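You operate a simulated robot arm through the tools that you are given. There is no shell and no other tool. Be economical: measure what you need, move in short steps, check, and stop when the job is done.

You are at the controls of a simulated two-armed robot. One attempt, no reset.

Task
Put the padlock in the table drawer, free the lock bar and switch the rig on.
Fine: shut the drawer; main switch on last. The key stays off. Where these are worked on the way, their far stop is far enough and under half their travel is too little: table drawer.
Where things are to end (x, y in the base frame): padlock within 60 mm of [1150, -70].
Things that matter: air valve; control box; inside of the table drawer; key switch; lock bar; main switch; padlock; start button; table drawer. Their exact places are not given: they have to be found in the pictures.

Only the result counts: the job must be done as asked and must still hold three seconds after the hand-in. Knocking over, shifting, dropping, spilling or breaking anything else fails it.

Robot
Two 7-joint arms with two-finger parallel grippers on one trunk, on a base that drives. Base frame: it is fixed to the floor where the robot stands at the start and does not move with it; the origin is under the middle of the robot, x ahead of it, y to its left, z up. Units: mm, degrees, N and s.
The left shoulder is at the start at [50, 161, 1098], the right one opposite. With the tool pointing down near the work surface each hand reaches from about 240 to 680 mm from the robot's upright axis, wherever it stands, measured 20 degrees to its own side. Places, roughly: air valve [400, -800, 800]; control box [300, -900, 1200]; inside of the table drawer [1200, -200, 600]; key switch [200, -900, 1000]; lock bar [400, -700, 1000]; main switch [300, -800, 1000]; start button [300, -800, 1100]; table drawer [1100, -100, 700]. Payload 3.43 kg a hand.
The TCP of each hand is the grasp point between the finger pads, 30 mm short of the fingertips. In the tool frame z runs along the fingers and y along their closing line. Largest opening 94 mm; finger width 28, thickness 10; the body of the gripper, 50 by 96 mm, starts 55 mm behind the TCP.
Orientation is that of the tool frame in the base frame, as a unit quaternion [x, y, z, w]. With the fingers straight down and closing along the base's y, the tool's x points along the base's -x, its y along +y and its z along -z.

Tools
- The arms move only by the tool nudge_tool. It takes "left_moves", "right_moves" or both (then of equal length, played together; a hand with none holds still); each is a list of rows, each a list of 3 entries, a list of its own where there are three numbers: the shift along the base's x, y, z in units of 40 mm (1.0 is 40 mm), then the turn, a rotation vector about the base's x, y, z in units of 5 degrees (1.0 is 5 degrees), then the gripper command, from -1 (shut) to 1 (fully open), values between in proportion. In form: [[[dx, dy, dz], [wx, wy, wz], gripper], ...]. A call has 1 to 10 rows; each row shifts and turns the commanded pose from where the row before left it. A call with a number of a shift or a turn outside -1 to 1 is refused whole. A row lasts 0.2 s, in which the tool goes at most 50 mm and 8.6 degrees; a call with a longer step from one row to the next is refused whole, and so is a gripper value outside its range. A pose out of reach is approached as far as the arm can. The call stops where the force on the tool passes 40 N (or 10 N more than at its start, if that is more) or the arm is blocked; 0.2 s more then pass. The fingers move at their own pace (about 45 mm/s each) and stop on an object; they squeeze with about 41 N. The grip force told is the motor's: it shows also when the fingers shut on nothing. Time passes only in rows, and 0.2 s behind the last, so rows that do not move let the fingers close. The reply holds the time, the measured pose of the TCP, the force on the tool along the base axes, the opening and the grip force, in the units named above and with some noise, with the torque about the TCP (base axes, N m) and any sound that the robot's microphone picked up, and new pictures: "show" is both (left out), scene, wrist or none (wrist: the cameras of the hands that moved).
- Cameras (640 x 400 px; columns grow to the right, rows downward): "scene" is now at [129.5, -9.2, 1228.1]; the picture's right is [-0.11, -0.99, 0.00], its down [-0.49, 0.06, -0.87] and it looks along [0.86, -0.10, -0.50] (base axes); focal length 256 px, centre (320, 200). "left" rides on the left gripper at [76, -14, -103] in its tool frame; the picture's right is [0.18, 0.98, 0.00], its down [-0.75, 0.14, -0.64] and it looks along [-0.63, 0.12, 0.77] (tool axes); focal length 243 px, centre (320, 200). "right" rides on the right gripper at [76, 14, -102] in its tool frame; the picture's right is [-0.18, 0.98, 0.00], its down [-0.75, -0.14, -0.64] and it looks along [-0.63, -0.12, 0.77] (tool axes); focal length 243 px, centre (320, 200).
- lift_body(by): slides the trunk up (or, below 0, down) by that many mm; the arms and the scene camera ride with it, the base frame stays. It gives what a move gives, with no picture.
- roll_base(legs): drives the robot by 1 to 6 legs, each [ahead, left, turn to the left] in mm, mm and degrees, along the robot's own axes; the way and the turn of a leg run together, so that a leg with both is an arc; at most 1500 mm and 180 degrees a leg. The arms and the cameras ride along, it lands a little off, and it stops where it bumps. It gives what a move gives, and a new picture of the scene camera.
- turn_head(pan, tilt): turns the head with the scene camera to pan (to the left, within 80 degrees either way) and tilt (down, from -29 to 69), counted from straight ahead of the robot. It gives what a move gives, and a new picture of the scene camera.
- locate(camera, pixels): for up to 12 pixels [column, row] of the newest picture of that camera ("zoom" is the newest enlarged one), the place [x, y, z] in the base frame of the surface seen there, good to about 2 mm. It takes no simulated time.
- enlarge(camera, box): a new picture of the part [left, top, right, bottom] of that camera's present view, enlarged. It takes no simulated time.
- job_done(): hands the job in; it is judged then, once.

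Work in short steps. Measure before you move; look again where a grasp or a placing could have gone wrong, and mend it. You have 80 turns and 260 pictures in all, those below and enlarged ones among them. Open the grippers and draw the arms clear of the work before you hand the job in, unless the task says otherwise; then end with one line.

The tools are called after "Request:" as a command line: name --argument value ..., lists and objects as JSON in quotes. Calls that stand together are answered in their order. nudge_tool: Moves the arms, as the interface text tells. Its arguments: {"type":"object","properties":{"left_moves":{"type":"array","items":{"type":"array"}},"right_moves":{"type":"array","items":{"type":"array"}},"show":{"type":"string","enum":["both","scene","wrist","none"]}},"required":[]} The other tools are called the same way: lift_body (by) slides the trunk up or down; roll_base (legs) drives the base; turn_head (pan, tilt) turns the head that bears the scene camera; locate (camera, pixels) gives the place of the surface under pixels of a picture; enlarge (camera, box) takes an enlarged picture of a part of a camera's view; job_done () hands the job in.

At the start:

```text
time: 0.0
left_ee_pos: [536.3, 183.6, 939.5]
left_ee_rot: [0.0, 1.0, 0.0, 0.0]
left_wrist_force: [-0.8, -0.5, 0.0]
left_ft_torque: [-0.02, -0.04, 0.05]
left_width: 93.9
left_finger_force: 0.2
right_ee_pos: [526.9, -209.8, 940.9]
right_ee_rot: [0.0, 1.0, 0.001, 0.0]
right_wrist_force: [-0.4, 0.6, -0.3]
right_ft_torque: [-0.03, 0.03, 0.01]
right_width: 94.1
right_finger_force: 0.1
trunk travel left (down, up): [-125.0, 142.0]
robot x, y, heading: [-0.9, -0.8, -0.0]
head pan, tilt: [-6.4, 29.9]
```

scene: 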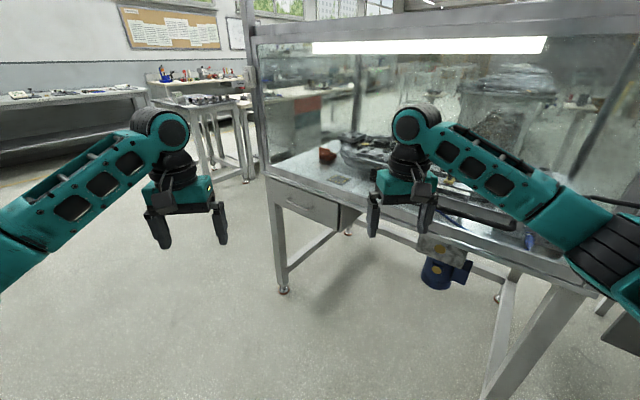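
right: 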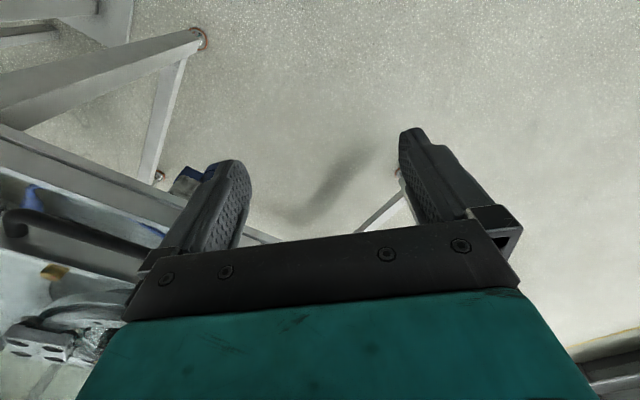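
left: 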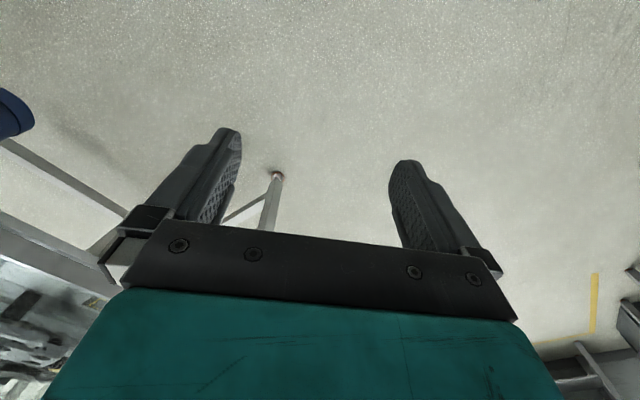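

The scene shows a table with a drawer (about 305,208) and a rig to the right. I turn the head right to find the control box and enlarge the drawer first.

Request:
enlarge --camera "scene" --box '[240, 130, 560, 330]'

Request:
turn_head --pan -65 --tilt 20

```text
2.00 times, centred on (400, 230) of scene
```

zoom: 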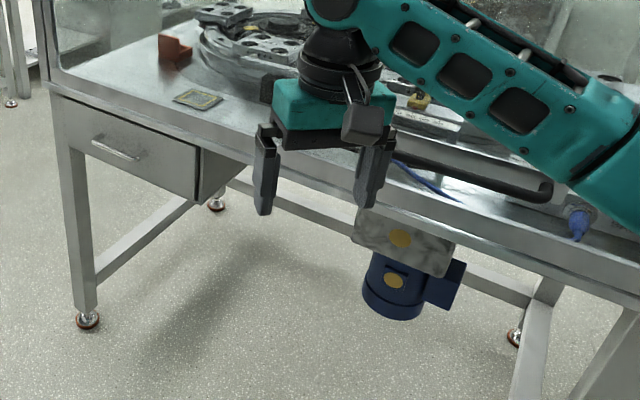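

```text
time: 1.3
left_ee_pos: [536.8, 183.1, 940.1]
left_ee_rot: [-0.001, 1.0, 0.0, 0.0]
left_wrist_force: [-0.4, 0.0, 0.3]
left_ft_torque: [-0.01, 0.04, -0.03]
left_width: 94.0
left_finger_force: 0.0
right_ee_pos: [527.2, -210.4, 939.2]
right_ee_rot: [0.0, 1.0, -0.001, 0.0]
right_wrist_force: [0.1, -0.4, -0.1]
right_ft_torque: [0.0, 0.0, 0.01]
right_width: 94.0
right_finger_force: 0.0
trunk travel left (down, up): [-125.0, 142.0]
robot x, y, heading: [-0.9, 4.1, 0.2]
head pan, tilt: [-65.0, 20.0]
```

scene: 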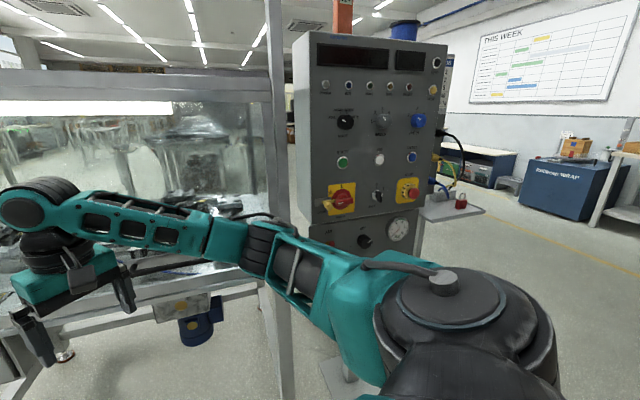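

The control box shows; the red padlock may be on the tray at (460,200). I enlarge both.

Request:
enlarge --camera "scene" --box '[290, 140, 450, 260]'

Request:
enlarge --camera "scene" --box '[410, 140, 510, 230]'

Request:
locate --camera "scene" --pixels '[[341, 198], [343, 161], [378, 196], [410, 194], [396, 230], [366, 241], [460, 200], [440, 208], [318, 45], [428, 60], [318, 215], [470, 212]]'

```text
3.33 times, centred on (370, 200) of scene
```

zoom: 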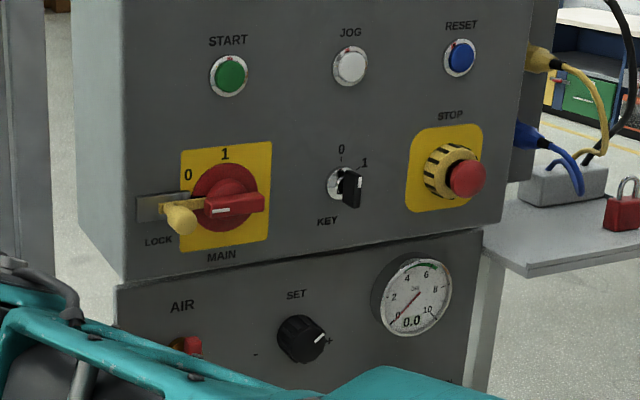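

```text
4.44 times, centred on (460, 185) of scene
```

zoom: 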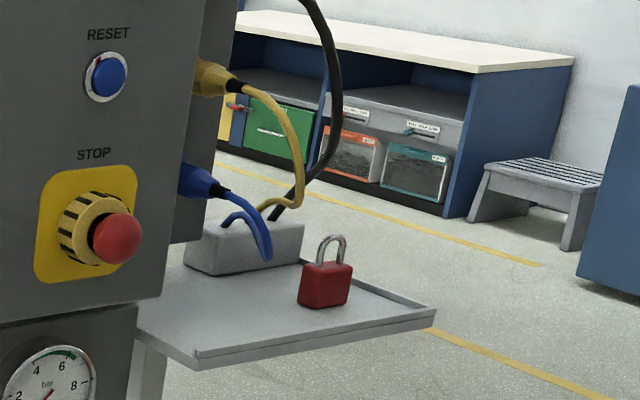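

```text
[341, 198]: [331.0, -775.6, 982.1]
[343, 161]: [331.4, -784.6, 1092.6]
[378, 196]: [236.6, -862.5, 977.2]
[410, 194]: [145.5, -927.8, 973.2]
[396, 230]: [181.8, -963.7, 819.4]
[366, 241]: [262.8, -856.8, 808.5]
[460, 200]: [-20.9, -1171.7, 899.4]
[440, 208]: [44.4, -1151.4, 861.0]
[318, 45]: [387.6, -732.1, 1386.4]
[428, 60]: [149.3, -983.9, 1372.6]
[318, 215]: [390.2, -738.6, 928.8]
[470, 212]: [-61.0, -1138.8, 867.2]
```

I measure the table, the post and the floor plan around before driving.

Request:
locate --camera "scene" --pixels '[[268, 60], [284, 300], [284, 380], [180, 290], [150, 295], [345, 380], [330, 365], [272, 262], [290, 262], [420, 215], [484, 210], [448, 195]]'

Request:
turn_head --pan -5 --tilt 45

```text
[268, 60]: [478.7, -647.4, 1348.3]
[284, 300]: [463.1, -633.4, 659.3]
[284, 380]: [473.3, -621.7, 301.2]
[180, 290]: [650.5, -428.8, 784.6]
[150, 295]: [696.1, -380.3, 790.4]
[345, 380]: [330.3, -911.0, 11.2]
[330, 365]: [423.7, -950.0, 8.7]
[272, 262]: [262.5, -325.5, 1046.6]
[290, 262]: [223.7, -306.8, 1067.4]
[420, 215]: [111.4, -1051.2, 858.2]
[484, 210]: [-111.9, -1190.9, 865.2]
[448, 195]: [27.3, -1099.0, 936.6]
```

```text
time: 2.6
left_ee_pos: [536.0, 184.2, 939.0]
left_ee_rot: [-0.001, 1.0, 0.0, 0.0]
left_wrist_force: [-0.5, 0.0, -0.2]
left_ft_torque: [0.02, -0.03, 0.0]
left_width: 93.9
left_finger_force: 0.1
right_ee_pos: [526.4, -209.8, 940.2]
right_ee_rot: [0.0, 1.0, 0.0, 0.0]
right_wrist_force: [-0.4, -0.4, 0.4]
right_ft_torque: [-0.02, -0.01, -0.01]
right_width: 93.9
right_finger_force: 0.0
trunk travel left (down, up): [-125.0, 142.0]
robot x, y, heading: [-0.9, 0.5, 0.2]
head pan, tilt: [-5.0, 45.0]
```

scene: 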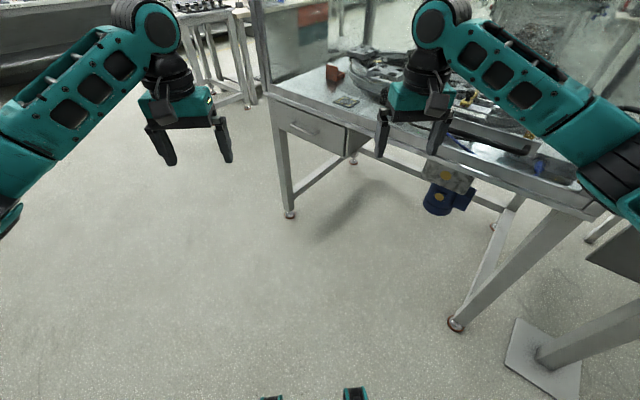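

I measure the drawer front, handle and the table edge in this picture.

Request:
locate --camera "scene" --pixels '[[281, 110], [344, 128], [344, 152], [281, 133], [290, 120], [310, 130], [270, 95], [360, 126], [289, 214], [456, 325], [346, 101], [300, 126]]'

Request:
enlarge --camera "scene" --box '[260, 80, 400, 170]'

```text
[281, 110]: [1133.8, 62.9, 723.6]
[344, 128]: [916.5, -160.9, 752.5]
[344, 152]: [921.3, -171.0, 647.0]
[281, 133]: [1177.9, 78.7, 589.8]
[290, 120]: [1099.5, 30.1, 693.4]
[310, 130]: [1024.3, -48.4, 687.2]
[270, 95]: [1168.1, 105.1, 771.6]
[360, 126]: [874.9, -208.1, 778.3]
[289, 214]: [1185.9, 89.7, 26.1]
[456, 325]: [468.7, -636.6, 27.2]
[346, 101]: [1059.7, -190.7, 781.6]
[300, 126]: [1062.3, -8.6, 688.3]
```

```text
4.44 times, centred on (330, 125) of scene
```

zoom: 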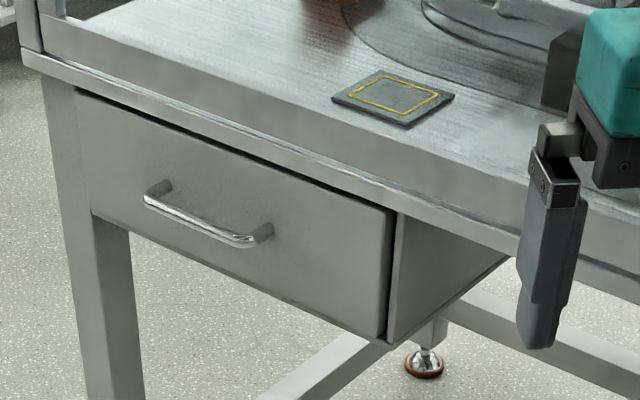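

Panel, drawer front and table edge all face about (-0.73, 0.69), so heading about -43.5° faces them. I turn and shift towards the panel, keeping clear.

Request:
roll_base --legs '[[0, 0, -43.5], [60, -413, 0]]'

Request:
turn_head --pan 0 --tilt 25

```text
time: 7.0
left_ee_pos: [302.4, -558.8, 939.9]
left_ee_rot: [0.351, 0.936, 0.0, 0.001]
left_wrist_force: [-0.7, 0.1, -0.8]
left_ft_torque: [0.02, -0.03, 0.02]
left_width: 93.9
left_finger_force: 0.0
right_ee_pos: [33.2, -846.2, 939.9]
right_ee_rot: [0.353, 0.936, 0.0, -0.001]
right_wrist_force: [0.6, -0.5, -0.3]
right_ft_torque: [0.02, -0.05, 0.0]
right_width: 94.1
right_finger_force: 0.1
trunk travel left (down, up): [-125.0, 142.0]
robot x, y, heading: [-224.5, -340.8, -41.1]
head pan, tilt: [-5.0, 45.0]
```

scene: 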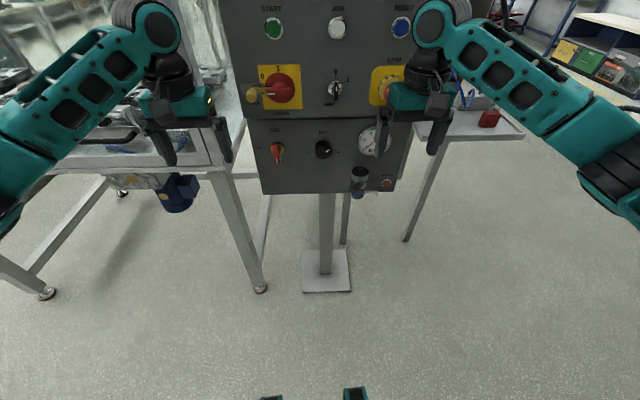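

```text
time: 7.9
left_ee_pos: [301.5, -558.1, 939.4]
left_ee_rot: [0.351, 0.936, -0.001, 0.0]
left_wrist_force: [0.7, -0.5, -0.2]
left_ft_torque: [0.02, 0.02, 0.01]
left_width: 93.9
left_finger_force: 0.1
right_ee_pos: [33.5, -846.2, 939.7]
right_ee_rot: [0.353, 0.936, 0.0, 0.0]
right_wrist_force: [-0.4, 0.6, 0.0]
right_ft_torque: [0.02, 0.01, -0.02]
right_width: 94.0
right_finger_force: 0.1
trunk travel left (down, up): [-125.0, 142.0]
robot x, y, heading: [-224.3, -345.2, -41.4]
head pan, tilt: [0.0, 25.0]
```

scene: 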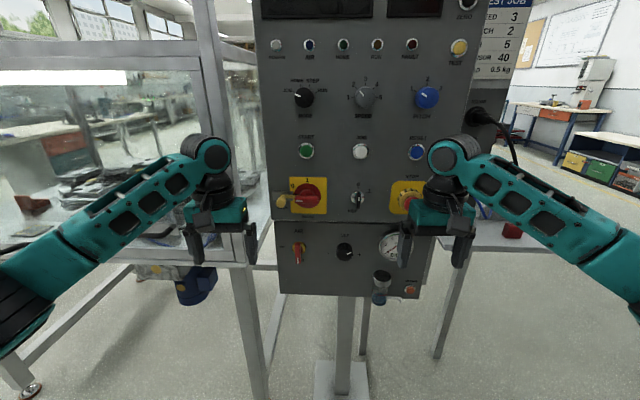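

Now facing the panel. I enlarge the lower controls to read their states.

Request:
enlarge --camera "scene" --box '[265, 165, 375, 235]'

Request:
enlarge --camera "scene" --box '[270, 220, 430, 310]'

Request:
enlarge --camera "scene" --box '[260, 0, 480, 160]'

Request:
locate --camera "scene" --pixels '[[281, 201], [290, 201], [308, 195], [320, 185], [357, 198], [298, 255], [344, 252], [305, 150], [510, 230], [318, 197], [297, 243], [285, 215]]'

```text
5.71 times, centred on (320, 200) of scene
```

zoom: 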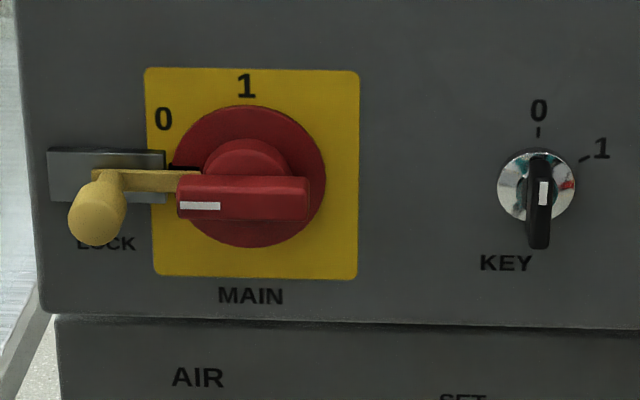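

```text
4.00 times, centred on (350, 265) of scene
```

zoom: 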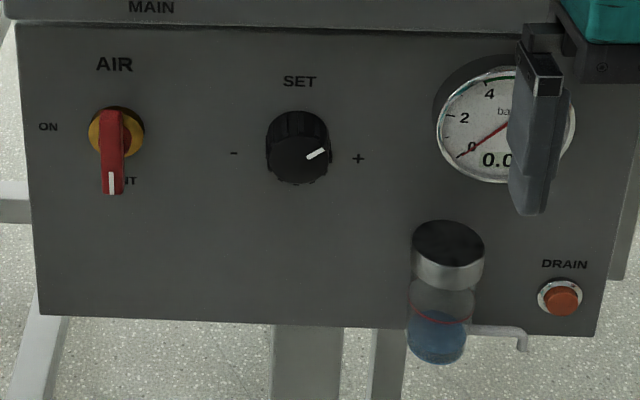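

```text
2.50 times, centred on (370, 80) of scene
```

zoom: 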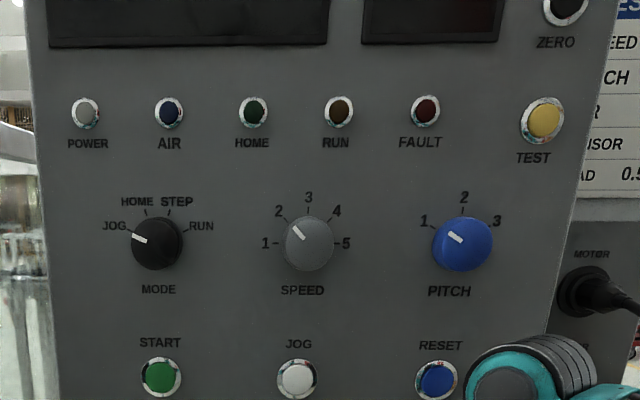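

```text
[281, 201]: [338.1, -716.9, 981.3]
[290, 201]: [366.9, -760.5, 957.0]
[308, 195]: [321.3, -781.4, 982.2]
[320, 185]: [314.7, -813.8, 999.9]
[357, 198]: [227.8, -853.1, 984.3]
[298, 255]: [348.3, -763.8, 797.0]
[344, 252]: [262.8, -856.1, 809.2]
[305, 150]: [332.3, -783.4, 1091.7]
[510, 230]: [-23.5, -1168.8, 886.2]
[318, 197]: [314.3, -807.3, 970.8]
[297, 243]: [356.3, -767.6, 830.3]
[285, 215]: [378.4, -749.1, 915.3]
```

The lock bar's yellow knob is at about (338,-717,981), with the main handle horizontal to its right and the key at 0. I turn the left hand to point at the panel with its fingers closing vertically.

Request:
nudge_tool --left_moves '[[[-0.1, 0.1, 0.1], [-0.978, -0.062, 0.693], 0], [[-0.1, 0.1, 0.1], [-0.978, -0.062, 0.693], 0], [[-0.1, 0.1, 0.1], [-0.978, -0.062, 0.693], 0], [[-0.1, 0.1, 0.1], [-0.978, -0.062, 0.693], 0], [[0, 0, 0.1], [-0.978, -0.062, 0.693], 0], [[0, 0, 0.1], [-0.978, -0.062, 0.693], 0], [[0, 0, 0.1], [-0.978, -0.062, 0.693], 0], [[0, 0, 0.1], [-0.978, -0.062, 0.693], 0], [[0, 0, 0.1], [-0.978, -0.062, 0.693], 0], [[0, 0, 0.1], [-0.978, -0.062, 0.693], 0]]' --show "scene"

Request:
nudge_tool --left_moves '[[[0, 0, 0], [-0.978, -0.062, 0.693], 0], [[0, 0, 0], [-0.978, -0.062, 0.693], 0], [[0, 0, 0], [-0.978, -0.062, 0.693], 0], [[0, 0, 0], [-0.978, -0.062, 0.693], 0], [[0, 0, 0], [-0.978, -0.062, 0.693], 0], [[0, 0, 0], [-0.978, -0.062, 0.693], 0], [[0, 0, 0], [-0.978, -0.062, 0.693], 0], [[0, 0, 0], [-0.978, -0.062, 0.693], 0], [[0, 0, 0], [-0.978, -0.062, 0.693], 0], [[0, 0, 0], [-0.978, -0.062, 0.693], 0]]' --show "both"

```text
time: 10.1
left_ee_pos: [284.9, -541.9, 981.2]
left_ee_rot: [0.035, 0.911, -0.374, 0.169]
left_wrist_force: [-0.1, -0.2, 0.8]
left_ft_torque: [-0.03, -0.03, 0.01]
left_width: 47.0
left_finger_force: 0.0
right_ee_pos: [33.7, -846.4, 939.7]
right_ee_rot: [0.352, 0.936, 0.0, 0.0]
right_wrist_force: [-0.6, 0.9, 0.8]
right_ft_torque: [-0.01, 0.03, -0.02]
right_width: 94.0
right_finger_force: 0.1
trunk travel left (down, up): [-125.0, 142.0]
robot x, y, heading: [-220.9, -346.5, -41.2]
head pan, tilt: [0.0, 25.0]
```

scene: 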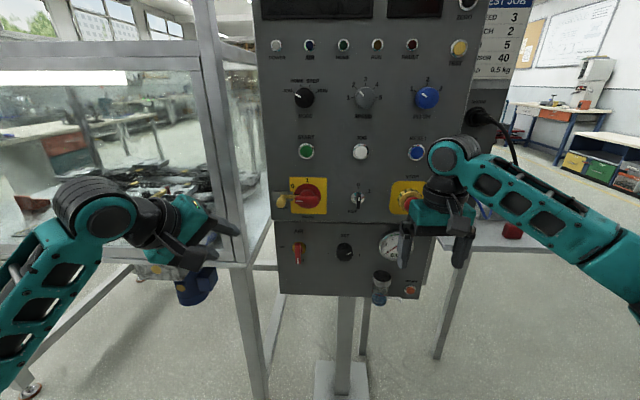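

```text
time: 12.3
left_ee_pos: [299.3, -532.1, 993.8]
left_ee_rot: [-0.262, 0.642, -0.641, 0.328]
left_wrist_force: [-3.2, 1.3, -7.8]
left_ft_torque: [-0.4, -0.59, 0.1]
left_width: 46.6
left_finger_force: 0.0
right_ee_pos: [34.0, -847.0, 939.5]
right_ee_rot: [0.352, 0.936, 0.0, -0.002]
right_wrist_force: [0.3, -0.5, 0.4]
right_ft_torque: [0.04, -0.01, -0.01]
right_width: 94.0
right_finger_force: 0.1
trunk travel left (down, up): [-125.0, 142.0]
robot x, y, heading: [-223.9, -339.8, -41.1]
head pan, tilt: [0.0, 25.0]
```

scene: 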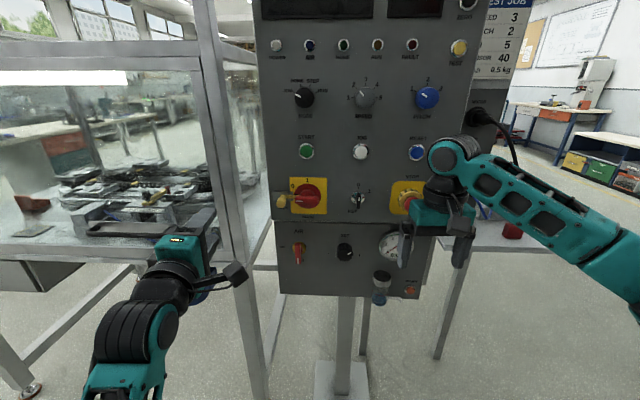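
left: 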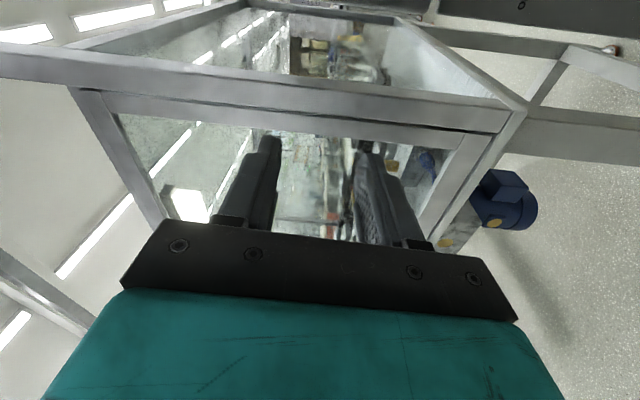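

The hand now points at the panel (z axis ≈ (0.76,-0.65,0.04)) with a little strain. I move it right in front of the lock knob and re-image.

Request:
nudge_tool --left_moves '[[[-0.45, -0.5, 0], [0, 0, -0.2], 0], [[-0.45, -0.5, 0], [0, 0, -0.2], 0], [[-0.45, -0.5, 0], [0, 0, 0], 0], [[-0.45, -0.4, 0], [0, 0, 0], 0], [[0, 0, 0], [0, 0, 0], 0]]' --show "both"

Request:
enlarge --camera "scene" --box '[265, 165, 345, 225]'

```text
time: 12.7
left_ee_pos: [293.3, -539.7, 989.3]
left_ee_rot: [-0.216, 0.657, -0.624, 0.364]
left_wrist_force: [-0.8, -0.3, 0.3]
left_ft_torque: [0.01, 0.0, 0.02]
left_width: 46.8
left_finger_force: 0.0
right_ee_pos: [33.7, -846.6, 939.2]
right_ee_rot: [0.352, 0.936, 0.0, 0.0]
right_wrist_force: [0.0, 1.2, 0.8]
right_ft_torque: [-0.02, 0.0, -0.01]
right_width: 94.1
right_finger_force: 0.0
trunk travel left (down, up): [-125.0, 142.0]
robot x, y, heading: [-225.0, -339.0, -41.2]
head pan, tilt: [0.0, 25.0]
stopped in row 2 (left hand): the arm was blocked; the commanded pose is now the measured one
```

scene: 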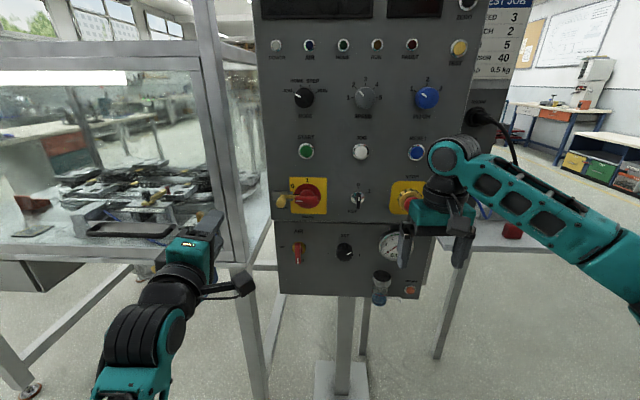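
left: 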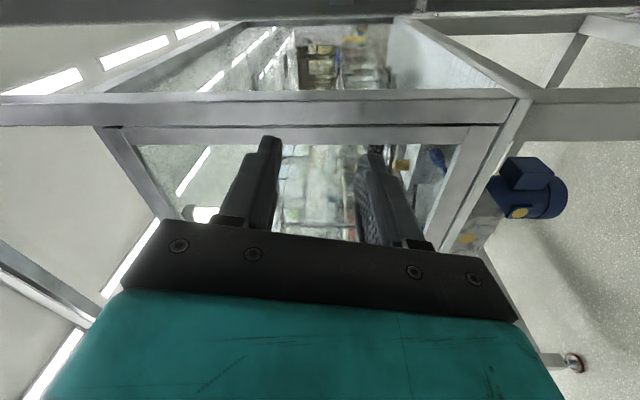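

```text
6.67 times, centred on (305, 195) of scene
```

zoom: 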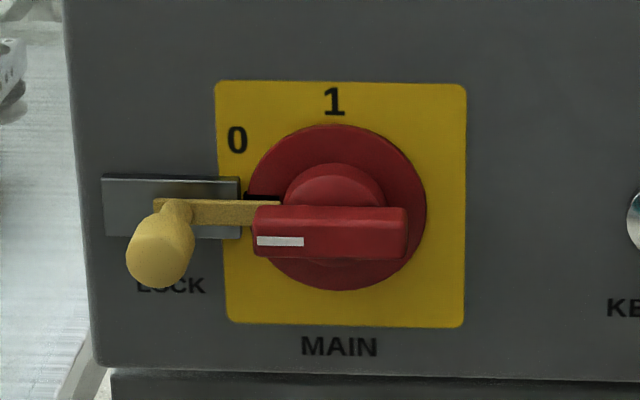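

The arm is blocked at a wrist limit with 78° of roll. I roll back so the fingers close sideways (camera below), which suits the knob, and move right while doing so.

Request:
nudge_tool --left_moves '[[[0, 0, 0], [0.944, -0.893, 0], 0], [[0, 0, 0], [0.944, -0.893, 0], 0], [[0, 0, 0], [0.944, -0.893, 0], 0], [[-0.2, -0.2, 0], [0.944, -0.893, 0], 0], [[-0.2, -0.2, 0], [0.944, -0.893, 0], 0], [[-0.2, -0.2, 0], [0.944, -0.893, 0], 0], [[-0.2, -0.2, 0], [0.944, -0.893, 0], 0], [[-0.2, -0.2, 0], [0.944, -0.893, 0], 0], [[-0.2, -0.2, 0], [0.944, -0.893, 0], 0], [[-0.2, -0.2, 0], [0.944, -0.893, 0], 0]]' --show "both"

Request:
locate --camera "zoom" --pixels '[[160, 270], [160, 245], [180, 220], [255, 225], [285, 248], [265, 242], [400, 240], [335, 180], [120, 200], [335, 290], [395, 215], [150, 210]]'

```text
time: 14.9
left_ee_pos: [244.3, -590.3, 990.0]
left_ee_rot: [0.203, 0.655, -0.333, 0.647]
left_wrist_force: [0.4, -0.3, 0.3]
left_ft_torque: [-0.03, 0.01, -0.01]
left_width: 47.0
left_finger_force: 0.0
right_ee_pos: [34.1, -846.5, 939.2]
right_ee_rot: [0.352, 0.936, 0.0, 0.0]
right_wrist_force: [-0.1, 0.2, -0.1]
right_ft_torque: [0.0, 0.0, 0.01]
right_width: 93.8
right_finger_force: 0.1
trunk travel left (down, up): [-125.0, 142.0]
robot x, y, heading: [-220.6, -340.0, -41.7]
head pan, tilt: [0.0, 25.0]
```

scene: 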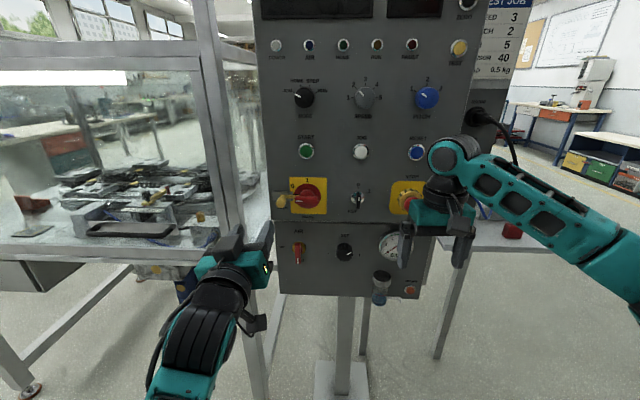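
left: 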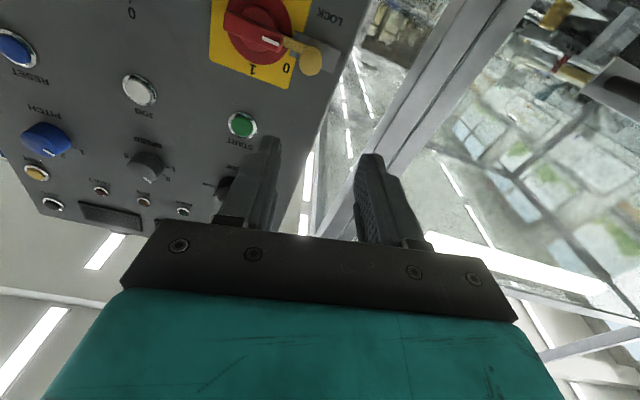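

```text
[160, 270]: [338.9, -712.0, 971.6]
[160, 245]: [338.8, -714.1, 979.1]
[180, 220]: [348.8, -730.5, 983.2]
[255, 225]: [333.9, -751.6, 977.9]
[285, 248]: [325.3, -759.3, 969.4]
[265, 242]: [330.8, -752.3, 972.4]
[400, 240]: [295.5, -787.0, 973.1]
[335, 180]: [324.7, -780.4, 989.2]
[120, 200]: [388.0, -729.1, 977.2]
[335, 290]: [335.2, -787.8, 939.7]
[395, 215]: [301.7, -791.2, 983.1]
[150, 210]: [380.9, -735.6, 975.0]
```

The knob tip is at about (338,-712,979), its face ~49 mm out of the panel, and the handle front only ~28 mm out. I straighten the hand and approach to ~40 mm ahead of the knob.

Request:
nudge_tool --left_moves '[[[0.3, -0.45, -0.1], [0.98, -0.46, 0], 0.28], [[0.3, -0.45, -0.1], [0.98, -0.46, 0], 0.28], [[0.3, -0.45, -0.08], [0, 0, 0], 0.28], [[0.3, -0.45, 0], [0, 0, 0], 0.28], [[0.25, -0.37, 0], [0, 0, 0], 0.28], [[0, 0, 0], [0, 0, 0], 0.28]]' --show "both"

Request:
enlarge --camera "left" --box '[160, 0, 480, 200]'

```text
time: 16.3
left_ee_pos: [297.4, -679.3, 979.8]
left_ee_rot: [0.258, 0.663, -0.278, 0.645]
left_wrist_force: [0.4, 0.5, 0.2]
left_ft_torque: [0.0, -0.01, 0.01]
left_width: 60.0
left_finger_force: 0.1
right_ee_pos: [33.5, -847.7, 941.3]
right_ee_rot: [0.353, 0.936, 0.0, 0.0]
right_wrist_force: [-0.6, 0.2, -0.5]
right_ft_torque: [0.0, 0.01, 0.0]
right_width: 94.0
right_finger_force: 0.0
trunk travel left (down, up): [-125.0, 142.0]
robot x, y, heading: [-222.6, -342.0, -41.5]
head pan, tilt: [0.0, 25.0]
```

scene: 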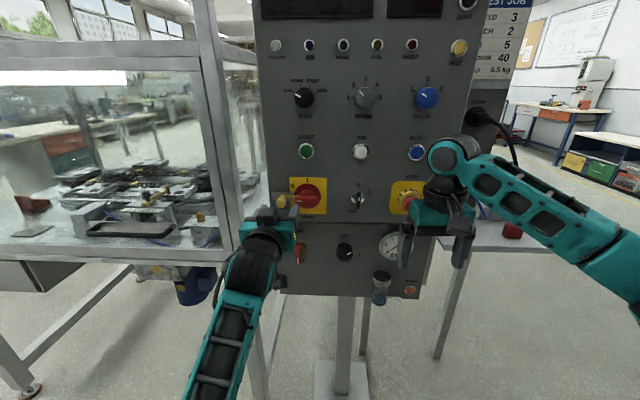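
left: 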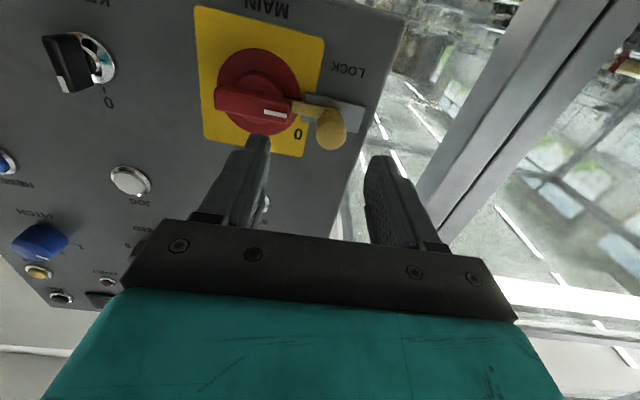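

```text
2.00 times, centred on (320, 100) of left
```

zoom: 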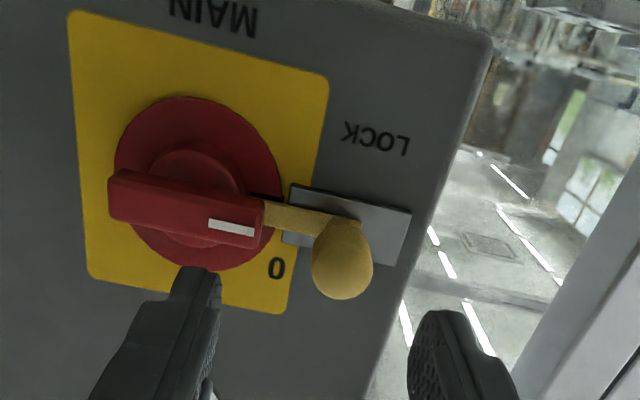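

Aligned. I advance ~42 mm with a small shift left, then close on the knob.

Request:
nudge_tool --left_moves '[[[0.43, -0.3, 0], [0, 0, 0], 0.28], [[0.43, -0.31, 0], [0, 0, 0], 0.28], [[0, 0, 0], [0, 0, 0], -1], [[0, 0, 0], [0, 0, 0], -1], [[0, 0, 0], [0, 0, 0], -1], [[0, 0, 0], [0, 0, 0], -1]]' --show "wrist"

```text
time: 17.7
left_ee_pos: [331.6, -703.8, 975.9]
left_ee_rot: [0.255, 0.666, -0.281, 0.642]
left_wrist_force: [10.3, 11.2, -1.2]
left_ft_torque: [0.05, 0.08, 0.83]
left_width: 20.5
left_finger_force: 44.3
right_ee_pos: [35.6, -845.8, 940.5]
right_ee_rot: [0.352, 0.936, -0.001, -0.001]
right_wrist_force: [0.4, 0.7, -0.2]
right_ft_torque: [0.01, -0.01, -0.05]
right_width: 93.7
right_finger_force: 0.1
trunk travel left (down, up): [-125.0, 142.0]
robot x, y, heading: [-223.5, -342.8, -41.2]
head pan, tilt: [0.0, 25.0]
```

left: 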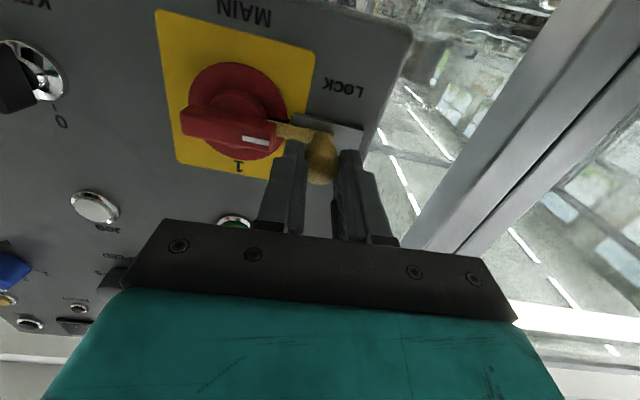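

The knob is held (20.5 mm). I slide it left along the panel in 8 mm steps.

Request:
nudge_tool --left_moves '[[[0.137, 0.145, 0], [0, 0, 0], -1], [[0.137, 0.145, 0], [0, 0, 0], -1], [[0.137, 0.145, 0], [0, 0, 0], -1], [[0.137, 0.145, 0], [0, 0, 0], -1], [[0.137, 0.145, 0], [0, 0, 0], -1]]' --show "wrist"

```text
time: 18.9
left_ee_pos: [344.1, -689.7, 976.0]
left_ee_rot: [0.265, 0.661, -0.295, 0.636]
left_wrist_force: [-5.3, -12.1, -0.8]
left_ft_torque: [-0.22, -0.2, 0.18]
left_width: 21.0
left_finger_force: 44.9
right_ee_pos: [32.3, -849.5, 939.8]
right_ee_rot: [0.354, 0.935, 0.001, 0.0]
right_wrist_force: [1.0, 0.4, 0.2]
right_ft_torque: [0.01, 0.02, 0.02]
right_width: 93.8
right_finger_force: 0.1
trunk travel left (down, up): [-125.0, 142.0]
robot x, y, heading: [-224.4, -343.4, -41.4]
head pan, tilt: [0.0, 25.0]
stopped in row 5 (left hand): the force on the tool passed its limit (the readings are from after the stop); the commanded pose is now the measured one
```

left: 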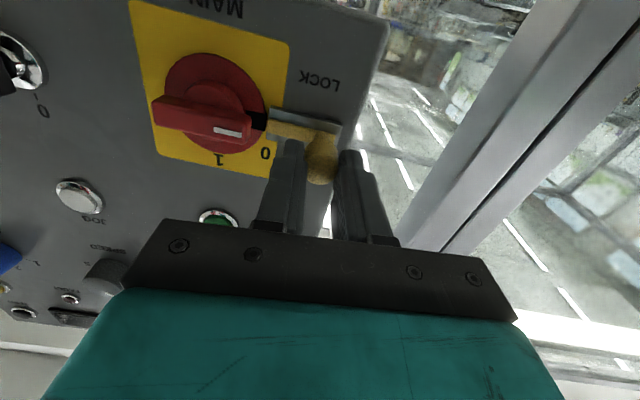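

It moved about 19 mm to a stop, and the bar's end has left the disc's slot. I release, back off 90 mm and check that it stays.

Request:
nudge_tool --left_moves '[[[0, 0, 0], [0, 0, 0], 0.28], [[0, 0, 0], [0, 0, 0], 0.28], [[0, 0, 0], [0, 0, 0], 0.28], [[-0.7, 0.67, 0], [0, 0, 0], 0.28], [[-0.7, 0.67, 0], [0, 0, 0], 0.28], [[-0.7, 0.67, 0], [0, 0, 0], 0.28]]' --show "both"

Request:
enlarge --camera "left" --box '[200, 0, 420, 140]'

Request:
enlarge --camera "scene" --box '[265, 165, 345, 225]'

```text
time: 20.5
left_ee_pos: [274.4, -611.0, 1037.3]
left_ee_rot: [0.248, 0.621, -0.304, 0.679]
left_wrist_force: [-0.2, -0.8, 0.6]
left_ft_torque: [0.0, 0.0, -0.01]
left_width: 60.2
left_finger_force: 0.1
right_ee_pos: [32.6, -847.3, 940.5]
right_ee_rot: [0.352, 0.936, 0.0, 0.0]
right_wrist_force: [0.6, 0.1, -0.4]
right_ft_torque: [0.02, 0.01, 0.02]
right_width: 93.9
right_finger_force: 0.0
trunk travel left (down, up): [-125.0, 142.0]
robot x, y, heading: [-223.7, -341.8, -41.4]
head pan, tilt: [0.0, 25.0]
stopped in row 6 (left hand): the arm was blocked; the commanded pose is now the measured one
```

scene: 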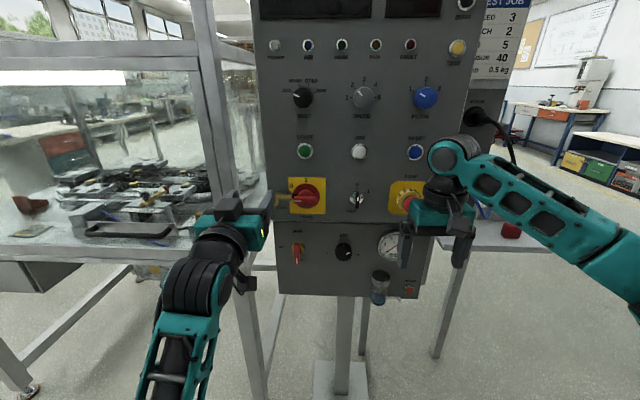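
left: 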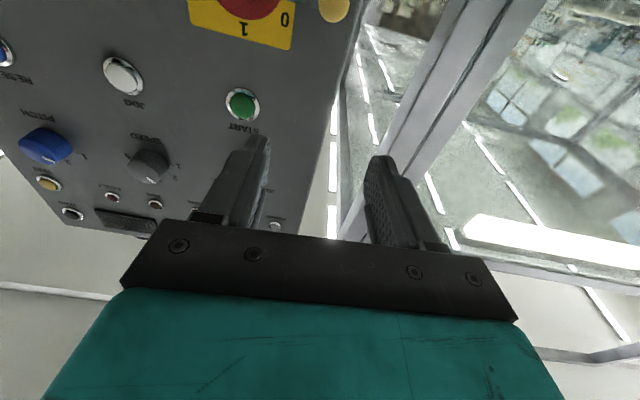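

```text
2.86 times, centred on (310, 70) of left
```

zoom: 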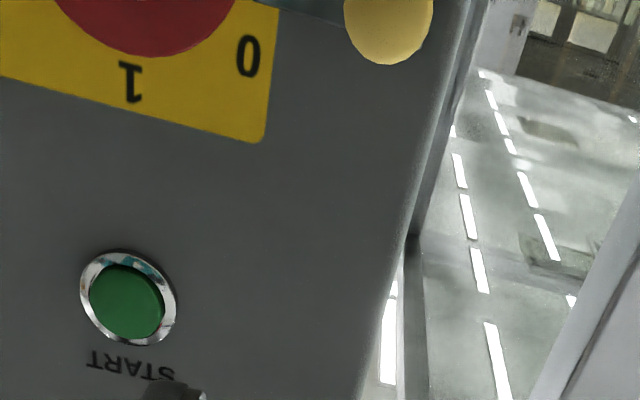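

```text
6.67 times, centred on (305, 195) of scene
```

zoom: 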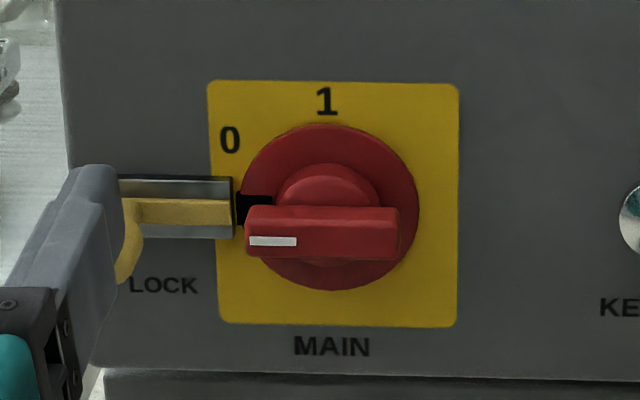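

The lock bar is free (slot empty, bar back on its housing). Next the padlock: I fold the left hand back to tool-down and raise the right hand for clearance.

Request:
nudge_tool --left_moves '[[[-0.1, 0.4, 0], [0.86, 0.975, 0], 0.28], [[-0.1, 0.4, 0], [0.86, 0.975, 0], 0.28], [[-0.1, 0.4, 0], [0.86, 0.975, 0], 0.28], [[-0.1, 0.4, 0], [0.86, 0.975, 0], 0.28], [[-0.1, 0.4, 0], [0.86, 0.975, 0], 0.28], [[-0.1, 0.4, 0], [0.86, 0.975, 0], 0.28], [[-0.1, 0.4, 0], [0.86, 0.975, 0], 0.28], [[-0.1, 0.4, 0], [0.86, 0.975, 0], 0.28], [[-0.1, 0.4, 0], [0.86, 0.975, 0], 0.28], [[-0.1, 0.4, 0], [0.86, 0.975, 0], 0.28]]' --right_moves '[[[-0.2, 0.2, 0.3], [0, 0, 0], 1], [[-0.2, 0.2, 0.3], [0, 0, 0], 1], [[-0.2, 0.2, 0.3], [0, 0, 0], 1], [[-0.2, 0.2, 0.3], [0, 0, 0], 1], [[-0.2, 0.2, 0.3], [0, 0, 0], 1], [[-0.2, 0.2, 0.3], [0, 0, 0], 1], [[-0.2, 0.2, 0.3], [0, 0, 0], 1], [[-0.2, 0.2, 0.3], [0, 0, 0], 1], [[-0.2, 0.2, 0.3], [0, 0, 0], 1], [[-0.2, 0.2, 0.3], [0, 0, 0], 1]]' --show "none"

Request:
nudge_tool --left_moves '[[[0, 0, 0], [0.86, 0.975, 0], 0.28], [[0, 0, 0], [0.86, 0.975, 0], 0.28], [[0, 0, 0], [0.86, 0.975, 0], 0.28], [[0, 0, 0], [0.86, 0.975, 0], 0.28], [[0, 0, 0], [0.86, 0.975, 0], 0.28]]' --show "scene"

```text
time: 22.9
left_ee_pos: [259.4, -476.4, 920.7]
left_ee_rot: [0.327, 0.897, -0.141, 0.262]
left_wrist_force: [-0.3, -0.5, 0.1]
left_ft_torque: [-0.02, -0.01, 0.01]
left_width: 60.4
left_finger_force: 0.0
left hand out of reach, approached as far as the arm can: row 7, 8, 9, 10
right_ee_pos: [-47.9, -766.9, 1062.3]
right_ee_rot: [0.353, 0.935, -0.001, 0.0]
right_wrist_force: [0.1, -1.1, 0.4]
right_ft_torque: [0.0, 0.0, 0.01]
right_width: 94.1
right_finger_force: 0.1
trunk travel left (down, up): [-125.0, 142.0]
robot x, y, heading: [-223.9, -340.9, -41.4]
head pan, tilt: [0.0, 25.0]
stopped in row 10 (left hand): the arm was blocked; the commanded pose is now the measured one
```

```text
time: 24.1
left_ee_pos: [308.1, -490.4, 816.8]
left_ee_rot: [0.329, 0.944, -0.03, 0.001]
left_wrist_force: [-0.1, -0.5, -0.1]
left_ft_torque: [-0.01, 0.0, -0.02]
left_width: 60.1
left_finger_force: 0.0
left hand out of reach, approached as far as the arm can: row 1, 2, 3, 4, 5
right_ee_pos: [-49.3, -767.6, 1061.7]
right_ee_rot: [0.353, 0.936, 0.0, 0.0]
right_wrist_force: [0.2, 0.0, 0.2]
right_ft_torque: [-0.02, -0.01, -0.03]
right_width: 94.0
right_finger_force: 0.1
trunk travel left (down, up): [-125.0, 142.0]
robot x, y, heading: [-224.7, -342.8, -41.2]
head pan, tilt: [0.0, 25.0]
```

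scene: 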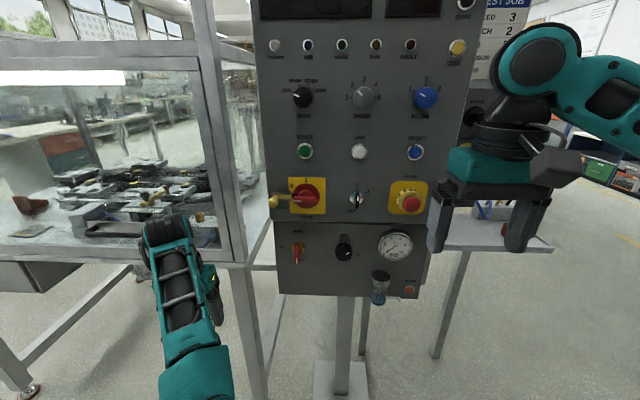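

The left hand is tool-down but far forward; I draw it back and up before strafing right to the tray.

Request:
nudge_tool --left_moves '[[[-0.3, 0.27, 0.2], [0, 0, 0], 0.28], [[-0.3, 0.27, 0.2], [0, 0, 0], 0.28], [[-0.3, 0.27, 0.2], [0, 0, 0], 0.28], [[-0.3, 0.27, 0.2], [0, 0, 0], 0.28], [[-0.3, 0.27, 0.2], [0, 0, 0], 0.28], [[-0.3, 0.27, 0.2], [0, 0, 0], 0.28], [[-0.3, 0.27, 0.2], [0, 0, 0], 0.28], [[-0.3, 0.27, 0.2], [0, 0, 0], 0.28], [[-0.3, 0.27, 0.2], [0, 0, 0], 0.28]]' --show "scene"

```text
time: 26.1
left_ee_pos: [293.8, -425.3, 790.6]
left_ee_rot: [0.334, 0.942, -0.037, 0.0]
left_wrist_force: [-0.5, 0.7, 0.5]
left_ft_torque: [-0.01, -0.02, 0.01]
left_width: 60.2
left_finger_force: 0.0
left hand out of reach, approached as far as the arm can: row 1, 2, 3, 4, 5, 6, 7, 8, 9
right_ee_pos: [-49.2, -767.4, 1061.9]
right_ee_rot: [0.354, 0.935, 0.0, 0.0]
right_wrist_force: [0.1, 0.4, 1.0]
right_ft_torque: [0.03, -0.01, -0.01]
right_width: 93.9
right_finger_force: 0.1
trunk travel left (down, up): [-125.0, 142.0]
robot x, y, heading: [-222.2, -338.8, -41.5]
head pan, tilt: [0.0, 25.0]
```

scene: 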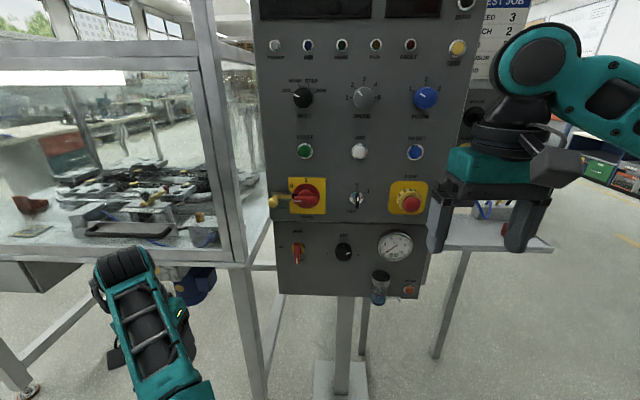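

The left arm is folded against a limit. I send it back to the roomy starting pose (out ahead, tool down) so it unfolds.

Request:
nudge_tool --left_moves '[[[0.4, -0.6, 0.15], [0, 0, 0], 0.28], [[0.4, -0.6, 0.15], [0, 0, 0], 0.28], [[0.4, -0.6, 0.15], [0, 0, 0], 0.28], [[0.4, -0.6, 0.15], [0, 0, 0], 0.28], [[0.4, -0.6, 0.15], [0, 0, 0], 0.28], [[0.4, -0.6, 0.15], [0, 0, 0], 0.28], [[0.15, -0.5, 0.4], [0, 0, 0], 0.28], [[0, 0, 0.5], [0, 0, 0], 0.28], [[0, 0, 0], [0, 0, 0], 0.28]]' --show "scene"

```text
time: 28.1
left_ee_pos: [397.6, -587.9, 858.4]
left_ee_rot: [0.333, 0.942, -0.038, -0.001]
left_wrist_force: [-0.5, -0.8, 0.7]
left_ft_torque: [-0.01, -0.01, -0.01]
left_width: 60.2
left_finger_force: 0.0
right_ee_pos: [-48.3, -768.5, 1060.6]
right_ee_rot: [0.354, 0.935, 0.0, 0.0]
right_wrist_force: [0.8, 0.4, 0.2]
right_ft_torque: [0.02, -0.03, 0.02]
right_width: 94.1
right_finger_force: 0.0
trunk travel left (down, up): [-125.0, 142.0]
robot x, y, heading: [-222.5, -343.9, -41.4]
head pan, tilt: [0.0, 25.0]
```

scene: 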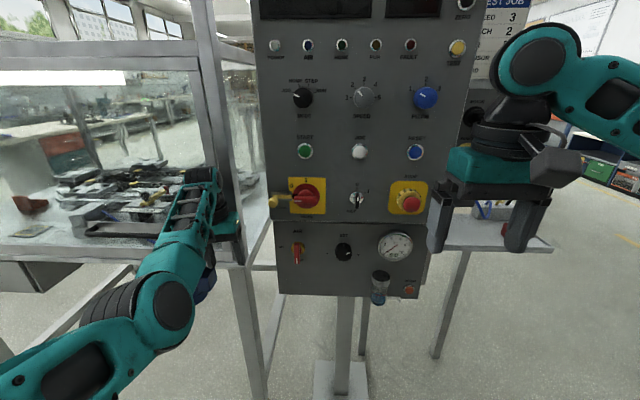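

It unfolded to (398,-588,858), near the post. I bring it back, up and left.

Request:
nudge_tool --left_moves '[[[-0.3, 0.3, 0.46], [0, 0, 0], 0.28], [[-0.46, 0.57, 0.46], [0, 0, 0], 0.28], [[-0.46, 0.57, 0.46], [0, 0, 0], 0.28], [[-0.46, 0.57, 0.46], [0, 0, 0], 0.28], [[-0.46, 0.57, 0.46], [0, 0, 0], 0.28], [[0, 0, 0], [0, 0, 0], 0.28]]' --show "scene"

```text
time: 29.5
left_ee_pos: [365.5, -492.3, 938.1]
left_ee_rot: [0.332, 0.943, -0.037, 0.0]
left_wrist_force: [0.2, -0.1, -0.2]
left_ft_torque: [-0.02, 0.01, 0.0]
left_width: 60.3
left_finger_force: 0.0
left hand out of reach, approached as far as the arm can: row 3, 4, 5
right_ee_pos: [-48.0, -767.8, 1061.3]
right_ee_rot: [0.354, 0.935, 0.0, 0.0]
right_wrist_force: [0.5, 0.2, 0.0]
right_ft_torque: [0.01, -0.01, -0.03]
right_width: 94.1
right_finger_force: 0.2
trunk travel left (down, up): [-125.0, 142.0]
robot x, y, heading: [-224.1, -341.4, -41.5]
head pan, tilt: [0.0, 25.0]
```

scene: 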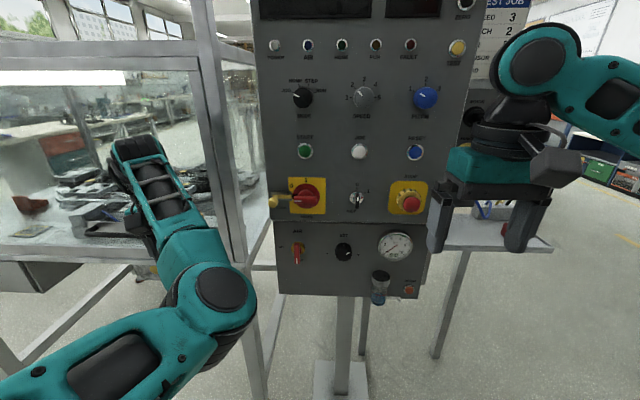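

The left arm stays in an awkward but harmless fold. I'll approach the tray from its free end (heading ≈ -10°) using the right hand; first look at the floor over there.

Request:
turn_head --pan -78 --tilt 35

```text
time: 31.1
left_ee_pos: [366.5, -492.8, 936.9]
left_ee_rot: [0.333, 0.942, -0.037, 0.0]
left_wrist_force: [-1.2, -0.2, -0.1]
left_ft_torque: [0.01, 0.01, 0.0]
left_width: 60.2
left_finger_force: 0.0
right_ee_pos: [-49.7, -767.0, 1062.0]
right_ee_rot: [0.354, 0.935, 0.0, -0.001]
right_wrist_force: [-0.1, 0.6, 0.4]
right_ft_torque: [-0.03, -0.01, -0.03]
right_width: 93.7
right_finger_force: 0.1
trunk travel left (down, up): [-125.0, 142.0]
robot x, y, heading: [-223.4, -342.2, -41.8]
head pan, tilt: [-78.0, 35.0]
```

scene: 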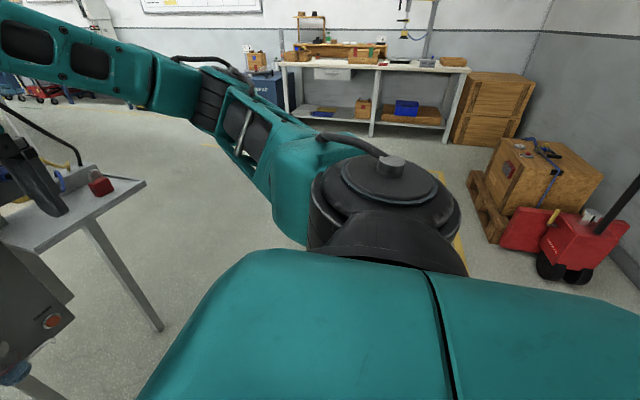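

The floor beside the tray is open; I measure the padlock, tray and the pallet truck.

Request:
locate --camera "scene" --pixels '[[101, 188], [92, 186], [110, 184], [144, 184], [88, 168], [10, 246], [160, 328], [520, 245], [550, 275], [480, 215], [500, 240], [100, 180]]'

Request:
enlarge --camera "scene" --box '[40, 140, 160, 230]'

```text
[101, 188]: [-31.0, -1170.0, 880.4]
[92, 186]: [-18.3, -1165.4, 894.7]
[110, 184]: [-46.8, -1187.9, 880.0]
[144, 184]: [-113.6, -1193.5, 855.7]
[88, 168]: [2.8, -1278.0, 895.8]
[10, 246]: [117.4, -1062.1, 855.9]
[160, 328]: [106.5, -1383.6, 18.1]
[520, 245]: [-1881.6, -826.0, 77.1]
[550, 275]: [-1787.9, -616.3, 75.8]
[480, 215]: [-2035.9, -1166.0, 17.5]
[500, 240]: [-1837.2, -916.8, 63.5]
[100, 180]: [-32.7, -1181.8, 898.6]
```

```text
4.44 times, centred on (100, 185) of scene
```

zoom: 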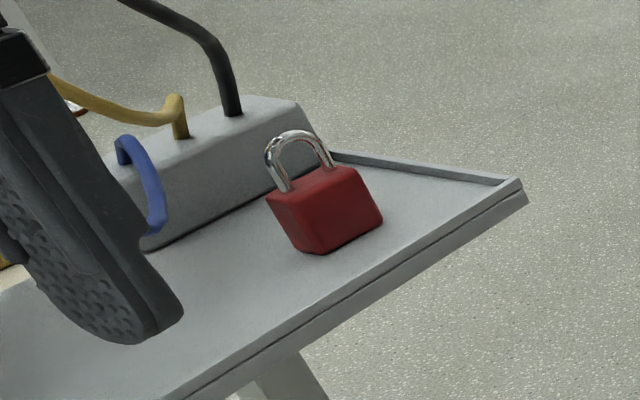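

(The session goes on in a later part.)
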